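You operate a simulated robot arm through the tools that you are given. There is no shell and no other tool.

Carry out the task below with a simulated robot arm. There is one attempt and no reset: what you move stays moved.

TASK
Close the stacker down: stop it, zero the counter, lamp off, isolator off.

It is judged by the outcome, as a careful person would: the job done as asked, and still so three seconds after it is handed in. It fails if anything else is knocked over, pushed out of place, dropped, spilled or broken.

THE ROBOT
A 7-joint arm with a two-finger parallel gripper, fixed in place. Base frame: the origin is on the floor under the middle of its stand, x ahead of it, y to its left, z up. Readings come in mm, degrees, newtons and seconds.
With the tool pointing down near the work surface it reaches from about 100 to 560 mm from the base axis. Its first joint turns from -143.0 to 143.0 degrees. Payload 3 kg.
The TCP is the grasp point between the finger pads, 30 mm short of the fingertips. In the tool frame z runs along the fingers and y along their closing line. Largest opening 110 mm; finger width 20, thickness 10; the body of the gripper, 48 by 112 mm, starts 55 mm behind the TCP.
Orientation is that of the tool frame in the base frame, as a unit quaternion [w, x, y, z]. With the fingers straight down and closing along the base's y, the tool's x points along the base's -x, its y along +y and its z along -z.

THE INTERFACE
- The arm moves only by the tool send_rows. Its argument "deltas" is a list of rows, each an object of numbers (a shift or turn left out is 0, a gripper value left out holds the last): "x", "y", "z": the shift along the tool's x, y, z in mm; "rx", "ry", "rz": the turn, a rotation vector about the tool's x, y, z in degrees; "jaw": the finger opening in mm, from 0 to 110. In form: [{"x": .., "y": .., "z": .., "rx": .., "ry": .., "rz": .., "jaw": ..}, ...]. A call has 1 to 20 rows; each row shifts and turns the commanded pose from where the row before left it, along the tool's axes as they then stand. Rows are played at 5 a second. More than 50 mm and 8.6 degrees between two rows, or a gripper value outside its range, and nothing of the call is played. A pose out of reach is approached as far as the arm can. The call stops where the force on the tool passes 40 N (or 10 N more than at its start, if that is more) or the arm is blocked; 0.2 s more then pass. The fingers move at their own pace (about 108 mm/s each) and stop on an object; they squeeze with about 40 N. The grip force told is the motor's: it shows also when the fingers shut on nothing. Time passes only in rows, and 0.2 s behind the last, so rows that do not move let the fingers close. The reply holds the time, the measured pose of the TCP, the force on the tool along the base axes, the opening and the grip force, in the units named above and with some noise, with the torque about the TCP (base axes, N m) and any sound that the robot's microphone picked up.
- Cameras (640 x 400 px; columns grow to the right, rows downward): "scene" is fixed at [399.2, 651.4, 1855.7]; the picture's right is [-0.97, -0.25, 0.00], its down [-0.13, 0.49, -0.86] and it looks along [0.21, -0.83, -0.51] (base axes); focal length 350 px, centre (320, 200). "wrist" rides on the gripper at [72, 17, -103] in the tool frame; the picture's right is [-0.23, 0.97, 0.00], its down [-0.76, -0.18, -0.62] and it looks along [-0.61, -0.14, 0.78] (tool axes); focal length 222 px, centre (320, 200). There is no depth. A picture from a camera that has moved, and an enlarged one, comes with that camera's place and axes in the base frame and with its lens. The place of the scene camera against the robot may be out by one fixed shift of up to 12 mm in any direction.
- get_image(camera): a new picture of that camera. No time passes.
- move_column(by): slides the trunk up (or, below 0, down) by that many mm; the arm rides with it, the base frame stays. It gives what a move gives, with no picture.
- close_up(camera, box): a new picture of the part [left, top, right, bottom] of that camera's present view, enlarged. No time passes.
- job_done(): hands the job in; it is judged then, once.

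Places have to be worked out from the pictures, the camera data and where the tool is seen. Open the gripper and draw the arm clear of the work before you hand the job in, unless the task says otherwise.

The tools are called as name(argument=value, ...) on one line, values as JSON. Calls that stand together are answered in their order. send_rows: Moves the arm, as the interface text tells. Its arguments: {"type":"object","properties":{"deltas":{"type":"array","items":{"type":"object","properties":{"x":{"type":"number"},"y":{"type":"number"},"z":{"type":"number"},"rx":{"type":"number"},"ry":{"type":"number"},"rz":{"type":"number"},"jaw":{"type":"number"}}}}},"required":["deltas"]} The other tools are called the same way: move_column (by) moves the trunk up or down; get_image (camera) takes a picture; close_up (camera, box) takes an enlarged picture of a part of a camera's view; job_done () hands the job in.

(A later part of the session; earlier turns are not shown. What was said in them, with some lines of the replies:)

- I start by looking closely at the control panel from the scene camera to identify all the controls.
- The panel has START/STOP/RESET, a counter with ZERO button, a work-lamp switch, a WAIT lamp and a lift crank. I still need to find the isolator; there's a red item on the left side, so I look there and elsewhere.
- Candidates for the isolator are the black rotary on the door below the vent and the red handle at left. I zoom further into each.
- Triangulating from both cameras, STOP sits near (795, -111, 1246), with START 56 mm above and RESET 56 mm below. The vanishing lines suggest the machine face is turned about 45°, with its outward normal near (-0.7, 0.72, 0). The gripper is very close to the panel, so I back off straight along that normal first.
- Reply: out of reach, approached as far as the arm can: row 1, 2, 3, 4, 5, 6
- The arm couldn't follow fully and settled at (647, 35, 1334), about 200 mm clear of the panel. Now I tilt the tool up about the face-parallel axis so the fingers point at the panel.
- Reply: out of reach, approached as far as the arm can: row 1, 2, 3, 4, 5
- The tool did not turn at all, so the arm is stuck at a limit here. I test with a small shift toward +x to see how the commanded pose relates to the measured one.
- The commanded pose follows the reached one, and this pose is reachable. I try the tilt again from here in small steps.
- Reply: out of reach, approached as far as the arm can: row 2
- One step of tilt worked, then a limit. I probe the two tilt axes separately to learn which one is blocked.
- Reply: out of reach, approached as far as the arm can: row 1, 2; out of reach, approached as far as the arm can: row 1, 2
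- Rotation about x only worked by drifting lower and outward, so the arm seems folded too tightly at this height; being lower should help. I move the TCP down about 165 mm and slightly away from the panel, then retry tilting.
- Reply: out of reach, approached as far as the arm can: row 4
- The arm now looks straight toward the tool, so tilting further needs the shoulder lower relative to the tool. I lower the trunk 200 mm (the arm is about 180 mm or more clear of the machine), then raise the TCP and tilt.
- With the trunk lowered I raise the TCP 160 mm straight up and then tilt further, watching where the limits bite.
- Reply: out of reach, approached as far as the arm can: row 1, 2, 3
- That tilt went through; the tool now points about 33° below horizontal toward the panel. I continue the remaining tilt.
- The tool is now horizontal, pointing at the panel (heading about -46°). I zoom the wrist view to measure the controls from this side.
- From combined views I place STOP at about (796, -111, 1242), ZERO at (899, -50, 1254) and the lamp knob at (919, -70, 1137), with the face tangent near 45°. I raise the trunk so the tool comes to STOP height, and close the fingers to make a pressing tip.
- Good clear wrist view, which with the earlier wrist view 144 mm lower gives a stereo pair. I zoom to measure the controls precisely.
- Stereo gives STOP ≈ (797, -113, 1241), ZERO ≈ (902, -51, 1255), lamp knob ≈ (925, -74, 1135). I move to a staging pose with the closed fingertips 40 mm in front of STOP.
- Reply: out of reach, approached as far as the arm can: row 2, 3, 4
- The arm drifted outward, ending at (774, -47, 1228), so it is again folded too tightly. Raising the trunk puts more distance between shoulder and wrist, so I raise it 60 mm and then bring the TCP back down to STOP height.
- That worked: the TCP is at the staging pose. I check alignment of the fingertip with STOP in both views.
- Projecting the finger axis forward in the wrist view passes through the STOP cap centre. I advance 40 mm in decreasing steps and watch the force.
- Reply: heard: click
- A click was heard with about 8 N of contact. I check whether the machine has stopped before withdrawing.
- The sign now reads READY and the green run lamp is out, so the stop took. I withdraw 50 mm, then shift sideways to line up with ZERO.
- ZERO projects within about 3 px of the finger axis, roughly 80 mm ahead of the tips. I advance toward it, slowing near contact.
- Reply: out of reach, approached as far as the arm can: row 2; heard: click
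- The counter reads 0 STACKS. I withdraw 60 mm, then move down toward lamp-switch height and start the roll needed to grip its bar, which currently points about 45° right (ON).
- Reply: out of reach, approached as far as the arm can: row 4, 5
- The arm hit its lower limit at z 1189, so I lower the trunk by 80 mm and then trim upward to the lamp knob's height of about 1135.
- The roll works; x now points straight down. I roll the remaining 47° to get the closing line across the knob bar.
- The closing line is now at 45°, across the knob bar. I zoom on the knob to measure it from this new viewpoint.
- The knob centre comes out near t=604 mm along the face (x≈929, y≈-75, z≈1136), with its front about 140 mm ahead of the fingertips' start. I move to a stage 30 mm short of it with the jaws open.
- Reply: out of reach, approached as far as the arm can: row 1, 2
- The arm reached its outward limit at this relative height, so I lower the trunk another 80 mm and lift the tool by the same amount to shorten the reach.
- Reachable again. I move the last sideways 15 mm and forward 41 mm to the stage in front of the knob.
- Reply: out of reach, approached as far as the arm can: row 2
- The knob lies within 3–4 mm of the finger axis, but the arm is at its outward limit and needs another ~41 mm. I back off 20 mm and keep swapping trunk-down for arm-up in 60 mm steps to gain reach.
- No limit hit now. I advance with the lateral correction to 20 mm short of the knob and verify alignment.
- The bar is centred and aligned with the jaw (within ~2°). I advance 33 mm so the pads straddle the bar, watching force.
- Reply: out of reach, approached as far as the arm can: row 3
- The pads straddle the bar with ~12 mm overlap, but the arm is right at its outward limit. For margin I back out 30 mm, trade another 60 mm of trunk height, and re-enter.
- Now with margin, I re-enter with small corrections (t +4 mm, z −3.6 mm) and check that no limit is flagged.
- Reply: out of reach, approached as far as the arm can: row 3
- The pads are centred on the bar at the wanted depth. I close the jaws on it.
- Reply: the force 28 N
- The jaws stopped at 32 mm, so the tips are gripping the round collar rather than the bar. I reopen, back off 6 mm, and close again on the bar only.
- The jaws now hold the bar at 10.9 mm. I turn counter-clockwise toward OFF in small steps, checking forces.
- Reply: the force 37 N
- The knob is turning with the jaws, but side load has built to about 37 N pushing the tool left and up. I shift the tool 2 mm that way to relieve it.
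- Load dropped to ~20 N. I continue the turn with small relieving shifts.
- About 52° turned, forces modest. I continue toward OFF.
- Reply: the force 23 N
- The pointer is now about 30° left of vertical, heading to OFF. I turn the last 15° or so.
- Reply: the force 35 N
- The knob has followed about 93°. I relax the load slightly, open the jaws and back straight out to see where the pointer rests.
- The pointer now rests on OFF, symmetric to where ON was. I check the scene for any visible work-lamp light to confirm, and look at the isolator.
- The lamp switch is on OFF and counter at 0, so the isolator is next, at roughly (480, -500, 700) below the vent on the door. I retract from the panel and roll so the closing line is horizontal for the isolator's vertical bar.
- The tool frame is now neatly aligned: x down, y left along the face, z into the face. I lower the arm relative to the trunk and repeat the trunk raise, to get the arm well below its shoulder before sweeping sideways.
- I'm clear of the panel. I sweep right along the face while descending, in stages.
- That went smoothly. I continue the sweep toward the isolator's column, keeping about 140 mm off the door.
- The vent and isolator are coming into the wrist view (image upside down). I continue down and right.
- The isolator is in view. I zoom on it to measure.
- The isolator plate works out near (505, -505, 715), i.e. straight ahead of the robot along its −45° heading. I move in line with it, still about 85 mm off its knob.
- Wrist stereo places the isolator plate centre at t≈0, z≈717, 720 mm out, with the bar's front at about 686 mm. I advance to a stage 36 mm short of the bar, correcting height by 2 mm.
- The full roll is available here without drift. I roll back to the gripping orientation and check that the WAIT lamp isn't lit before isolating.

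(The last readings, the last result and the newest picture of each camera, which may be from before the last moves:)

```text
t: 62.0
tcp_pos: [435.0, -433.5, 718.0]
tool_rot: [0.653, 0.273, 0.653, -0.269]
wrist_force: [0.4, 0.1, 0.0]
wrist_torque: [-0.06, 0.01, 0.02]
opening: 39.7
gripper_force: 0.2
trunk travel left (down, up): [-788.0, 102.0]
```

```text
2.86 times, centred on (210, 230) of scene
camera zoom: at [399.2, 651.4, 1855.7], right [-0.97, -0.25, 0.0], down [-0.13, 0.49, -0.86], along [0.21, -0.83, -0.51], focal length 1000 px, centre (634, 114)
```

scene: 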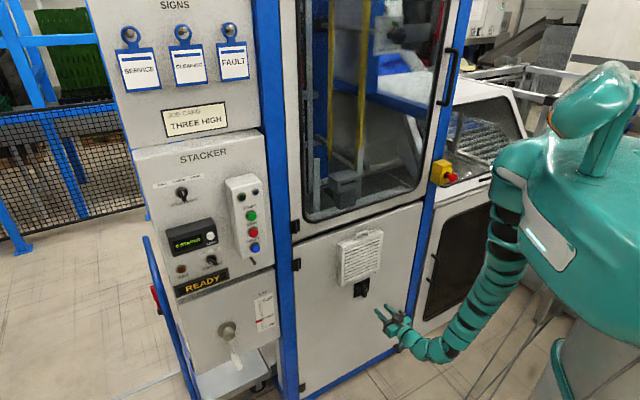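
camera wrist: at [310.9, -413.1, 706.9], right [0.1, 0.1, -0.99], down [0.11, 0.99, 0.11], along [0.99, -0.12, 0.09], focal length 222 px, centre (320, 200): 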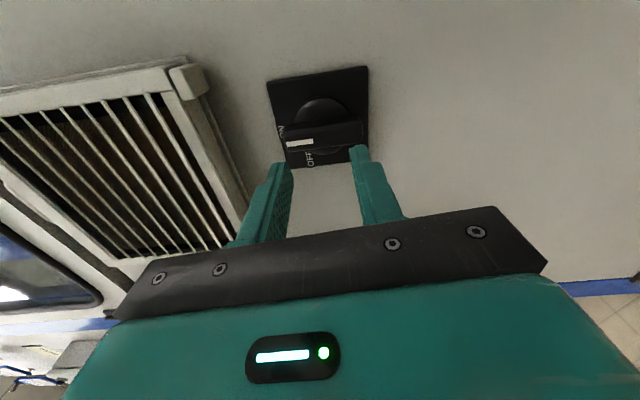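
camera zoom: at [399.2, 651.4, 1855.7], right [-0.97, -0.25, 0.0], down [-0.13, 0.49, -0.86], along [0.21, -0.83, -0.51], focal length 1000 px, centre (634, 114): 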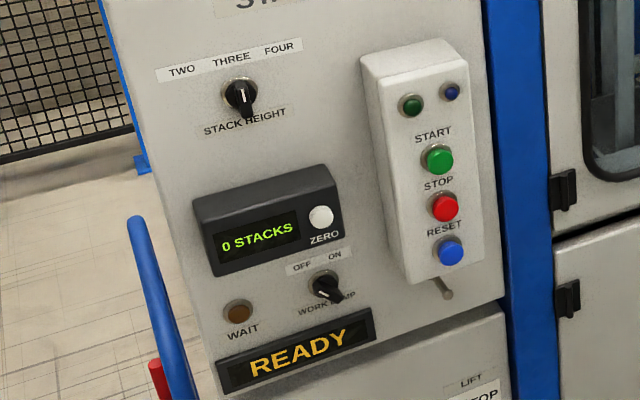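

WAIT is unlit, READY shown, counter at 0 and lamp at OFF. The isolator bar is centred on the jaw axis (t≈1, z≈716, front at ~683 mm), so I advance 52 mm to straddle it.

send_rows(deltas=[{"x": 1.5, "z": 20}, {"z": 20}, {"z": 12}])

close_up(camera="wrist", box=[240, 80, 420, 240])

close_up(camera="scene", box=[330, 230, 430, 330])

```text
t: 62.8
tcp_pos: [472.1, -471.3, 717.8]
tool_rot: [0.653, 0.271, 0.653, -0.27]
wrist_force: [-0.3, -0.7, 0.2]
wrist_torque: [-0.02, 0.03, 0.07]
opening: 40.1
gripper_force: 0.0
trunk travel left (down, up): [-788.0, 102.0]
```

```text
2.50 times, centred on (330, 160) of wrist
camera zoom: at [411.6, -386.9, 644.1], right [0.69, 0.69, 0.23], down [-0.57, 0.31, 0.76], along [0.45, -0.65, 0.61], focal length 555 px, centre (295, 300)
```

zoom: 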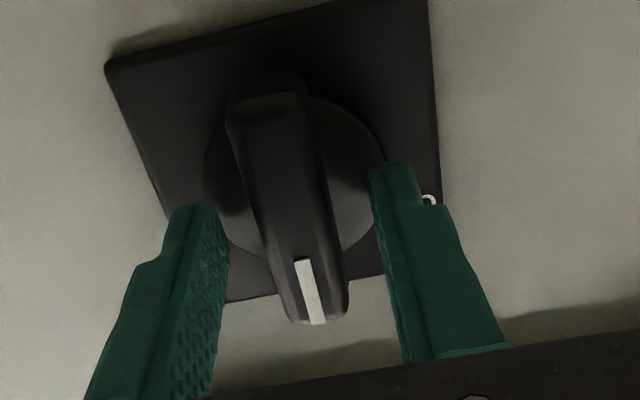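

```text
4.00 times, centred on (380, 280) of scene
camera zoom: at [399.2, 651.4, 1855.7], right [-0.97, -0.25, 0.0], down [-0.13, 0.49, -0.86], along [0.21, -0.83, -0.51], focal length 1400 px, centre (80, -120)
```

zoom: 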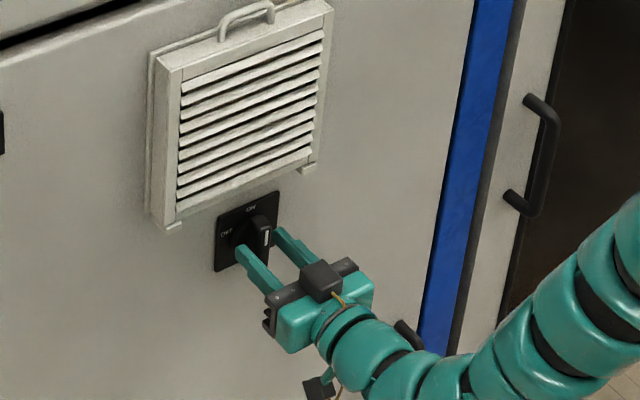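

The pads straddle the bar with about 14 mm overlap. I close on it.

send_rows(deltas=[{"jaw": 0}, {"jaw": 0}, {"jaw": 0}])

close_up(camera="wrist", box=[240, 80, 420, 240])

```text
t: 63.6
tcp_pos: [472.6, -471.3, 715.6]
tool_rot: [0.653, 0.273, 0.653, -0.271]
wrist_force: [2.0, 1.0, 1.0]
wrist_torque: [-0.28, -0.3, 0.0]
opening: 18.8
gripper_force: 45.5
trunk travel left (down, up): [-788.0, 102.0]
```

```text
2.50 times, centred on (330, 160) of wrist
camera zoom: at [411.5, -386.5, 644.0], right [0.69, 0.69, 0.23], down [-0.57, 0.31, 0.76], along [0.45, -0.66, 0.61], focal length 555 px, centre (295, 300)
```

zoom: 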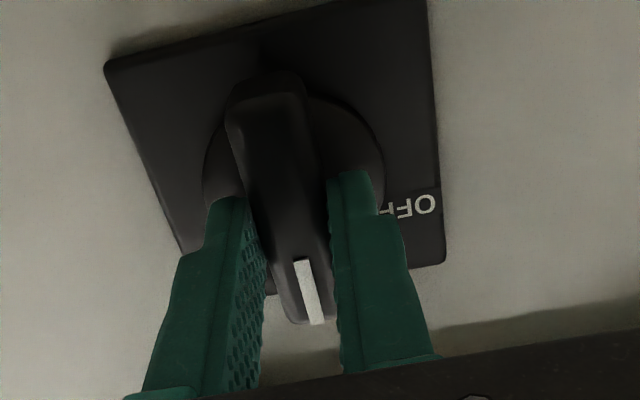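

Good grip at 18.8 mm with little side load. I turn counter-clockwise in steps, monitoring force.

send_rows(deltas=[{"rz": -7.5}, {"rz": -7.5}, {"rz": -7.5}])

```text
t: 64.4
tcp_pos: [472.2, -470.8, 716.2]
tool_rot: [0.587, 0.139, 0.694, -0.393]
wrist_force: [4.2, 0.3, 5.8]
wrist_torque: [0.75, 0.63, -0.56]
opening: 18.8
gripper_force: 44.9
trunk travel left (down, up): [-788.0, 102.0]
```

Forces stay low (about 7 N). I continue turning.

send_rows(deltas=[{"rz": -7.5}, {"rz": -7.5}, {"rz": -7.5}])

close_up(camera="wrist", box=[240, 80, 420, 240])

```text
t: 65.2
tcp_pos: [471.6, -470.4, 715.9]
tool_rot: [0.499, 0.0, 0.708, -0.499]
wrist_force: [3.8, 0.4, 0.9]
wrist_torque: [0.07, 0.06, -0.35]
opening: 18.7
gripper_force: 45.7
trunk travel left (down, up): [-788.0, 102.0]
```

```text
2.50 times, centred on (330, 160) of wrist
camera zoom: at [371.9, -424.9, 653.0], right [0.6, 0.6, -0.53], down [-0.15, 0.73, 0.67], along [0.79, -0.32, 0.53], focal length 555 px, centre (295, 300)
```

zoom: 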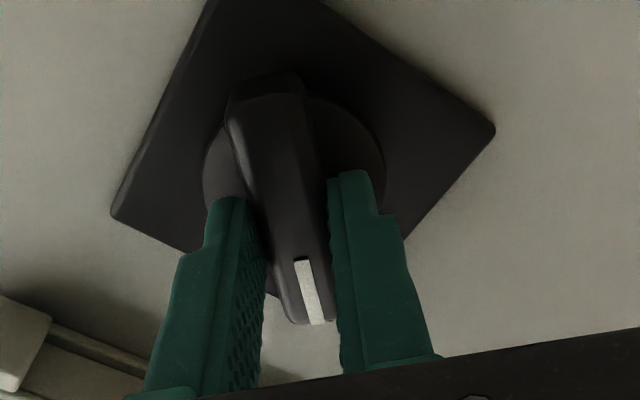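

The knob is following at 45°, and loads are small. I continue toward OFF.

send_rows(deltas=[{"rz": -7.5}, {"rz": -7.5}, {"rz": -7.5}, {"rz": -7.5}])

send_rows(deltas=[{"rz": -7.5}, {"rz": -7.5}])

close_up(camera="wrist", box=[240, 80, 420, 240])

close_up(camera="scene", box=[140, 160, 280, 300])

```text
t: 66.2
tcp_pos: [472.9, -470.1, 714.6]
tool_rot: [0.353, -0.183, 0.685, -0.611]
wrist_force: [10.2, 3.5, -8.5]
wrist_torque: [0.06, 0.18, -0.95]
opening: 18.9
gripper_force: 44.9
trunk travel left (down, up): [-788.0, 102.0]
```

```text
t: 66.8
tcp_pos: [472.7, -470.6, 714.8]
tool_rot: [0.27, -0.271, 0.654, -0.653]
wrist_force: [6.3, 6.7, -12.8]
wrist_torque: [0.07, 0.04, 0.13]
opening: 19.0
gripper_force: 45.0
trunk travel left (down, up): [-788.0, 102.0]
```

```text
2.50 times, centred on (330, 160) of wrist
camera zoom: at [349.1, -448.5, 698.4], right [0.16, 0.16, -0.97], down [0.1, 0.98, 0.18], along [0.98, -0.12, 0.14], focal length 555 px, centre (295, 300)
```

zoom: 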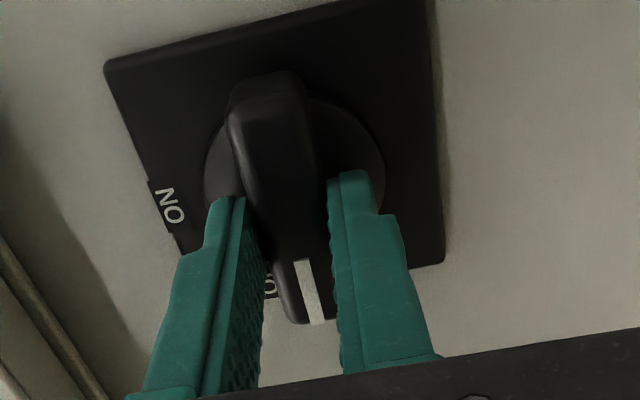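

```text
2.86 times, centred on (210, 230) of scene
camera zoom: at [399.2, 651.4, 1855.7], right [-0.97, -0.25, 0.0], down [-0.13, 0.49, -0.86], along [0.21, -0.83, -0.51], focal length 1000 px, centre (634, 114)
```

zoom: 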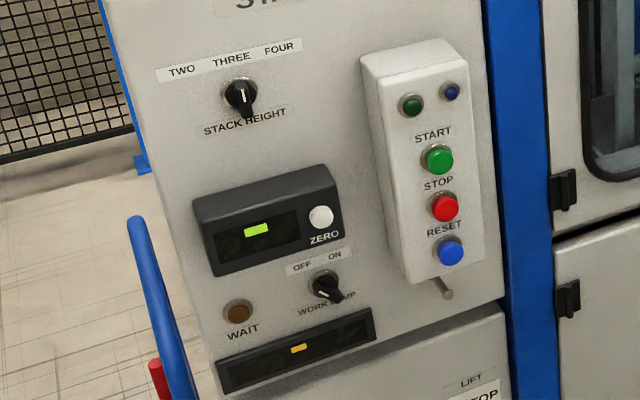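

The counter and status sign have both gone to a dash: power is isolated, with the pointer at OFF. I open the jaws modestly (the vent hangs just above) and back straight out.

send_rows(deltas=[{"jaw": 34}, {"jaw": 34}, {"z": -15}, {"z": -25}, {"z": -30}, {"z": -30}])

close_up(camera="scene", box=[330, 220, 430, 330])

get_image(camera="wrist")

```text
t: 68.2
tcp_pos: [401.3, -400.7, 717.4]
tool_rot: [0.27, -0.27, 0.655, -0.652]
wrist_force: [-0.4, 0.3, 0.0]
wrist_torque: [-0.02, 0.0, 0.04]
opening: 33.7
gripper_force: 0.0
trunk travel left (down, up): [-788.0, 102.0]
```

```text
3.64 times, centred on (380, 275) of scene
camera zoom: at [399.2, 651.4, 1855.7], right [-0.97, -0.25, 0.0], down [-0.13, 0.49, -0.86], along [0.21, -0.83, -0.51], focal length 1273 px, centre (102, -73)
```

zoom: 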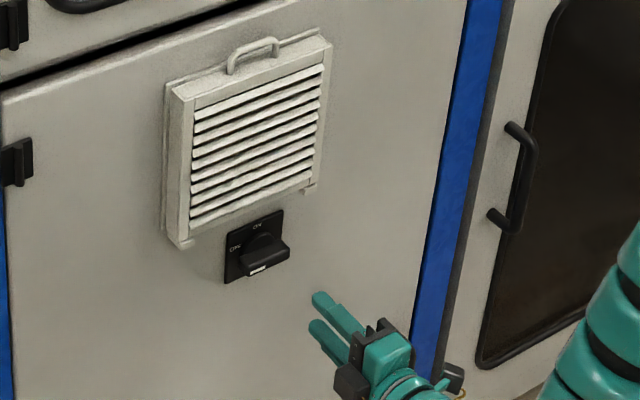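

```text
taken
camera wrist: at [278.0, -378.9, 699.8], right [0.16, 0.16, -0.97], down [0.1, 0.98, 0.18], along [0.98, -0.13, 0.14], focal length 222 px, centre (320, 200)
```

wrist: 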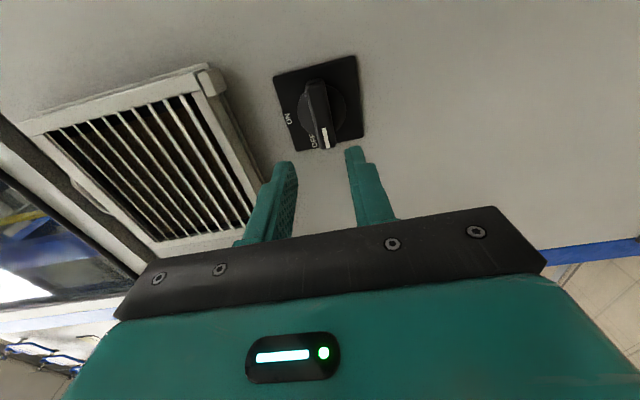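

The isolator pointer sits at OFF, and the vent is undisturbed. I draw the arm further away and open the gripper fully, then take a last look at everything.

send_rows(deltas=[{"z": -35}, {"z": -35, "jaw": 110}, {"jaw": 110}, {"jaw": 110}])

get_image(camera="scene")

close_up(camera="scene", box=[140, 160, 300, 400])

close_up(camera="scene", box=[170, 230, 250, 300])

close_up(camera="scene", box=[345, 265, 385, 310])

```text
t: 69.2
tcp_pos: [351.0, -351.1, 717.0]
tool_rot: [0.27, -0.27, 0.654, -0.653]
wrist_force: [0.5, -0.3, 0.7]
wrist_torque: [-0.02, 0.01, 0.01]
opening: 110.1
gripper_force: 0.0
trunk travel left (down, up): [-788.0, 102.0]
```

```text
taken
```

scene: 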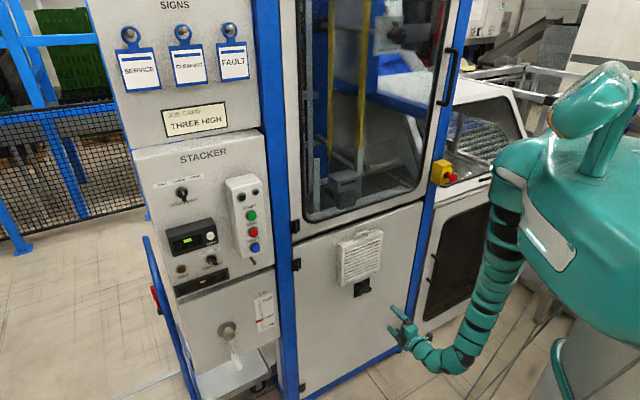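

```text
1.67 times, centred on (220, 280) of scene
camera zoom: at [399.2, 651.4, 1855.7], right [-0.97, -0.25, 0.0], down [-0.13, 0.49, -0.86], along [0.21, -0.83, -0.51], focal length 583 px, centre (487, 67)
```

zoom: 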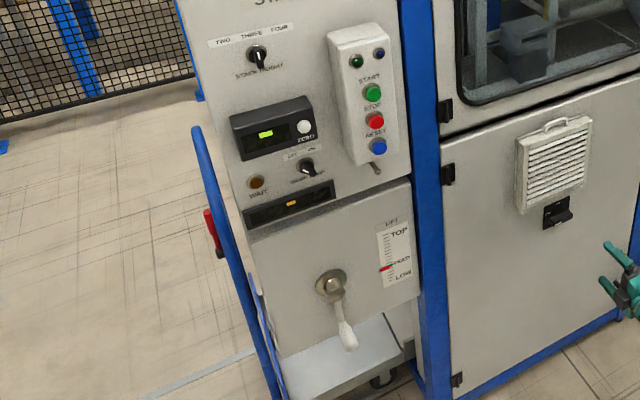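

```text
5.71 times, centred on (210, 265) of scene
camera zoom: at [399.2, 651.4, 1855.7], right [-0.97, -0.25, 0.0], down [-0.13, 0.49, -0.86], along [0.21, -0.83, -0.51], focal length 2000 px, centre (949, -171)
```

zoom: 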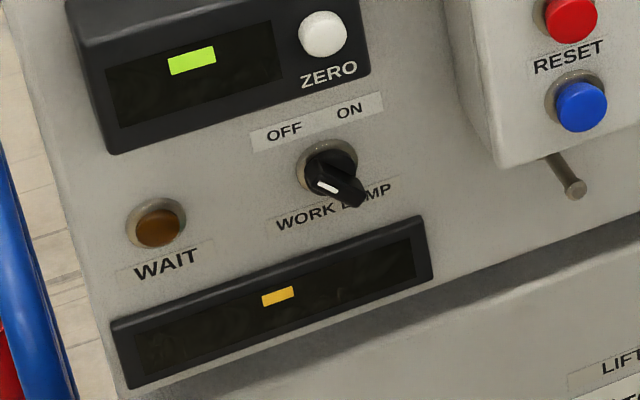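

```text
8.89 times, centred on (365, 288) of scene
camera zoom: at [399.2, 651.4, 1855.7], right [-0.97, -0.25, 0.0], down [-0.13, 0.49, -0.86], along [0.21, -0.83, -0.51], focal length 3111 px, centre (-80, -578)
```

zoom: 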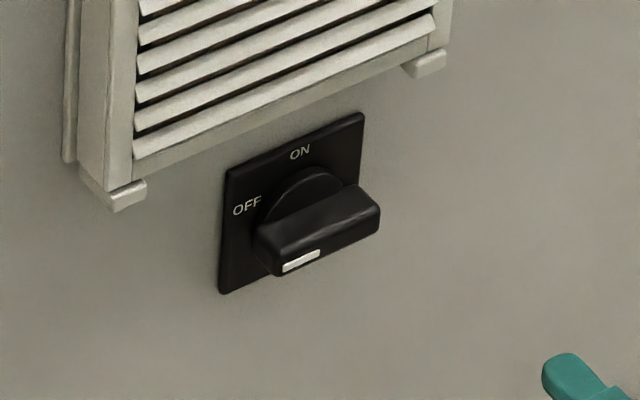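

Everything checks out. STOP took effect, the counter was zeroed before power went off, the lamp switch points at OFF and the isolator points at OFF with the displays blanked. The signs, vent, crank and stack-height switch are undisturbed, and the arm is clear with the gripper open, so I hand the job in.

job_done()

```text
The job is handed in.
```

The stacker is shut down as you asked, and the job is handed in.

- **Stop:** I pressed STOP; the status sign changed from RUNNING to READY and the green run lamp went out.
- **Counter:** I pressed ZERO and the display went from 21 STACKS to 0 STACKS. I did this before cutting the power.
- **Lamp:** The work lamp switch now points at OFF. I went by the pointer, because I could not see the lamp itself.
- **Isolator:** The rotary switch under the door vent is turned from ON to OFF. The counter and the status sign both dropped to a dash, so the power is cut.

In the last pictures the stack height switch, crank, vent and hanging signs were where they started. The gripper is open and the arm is drawn back from the machine.
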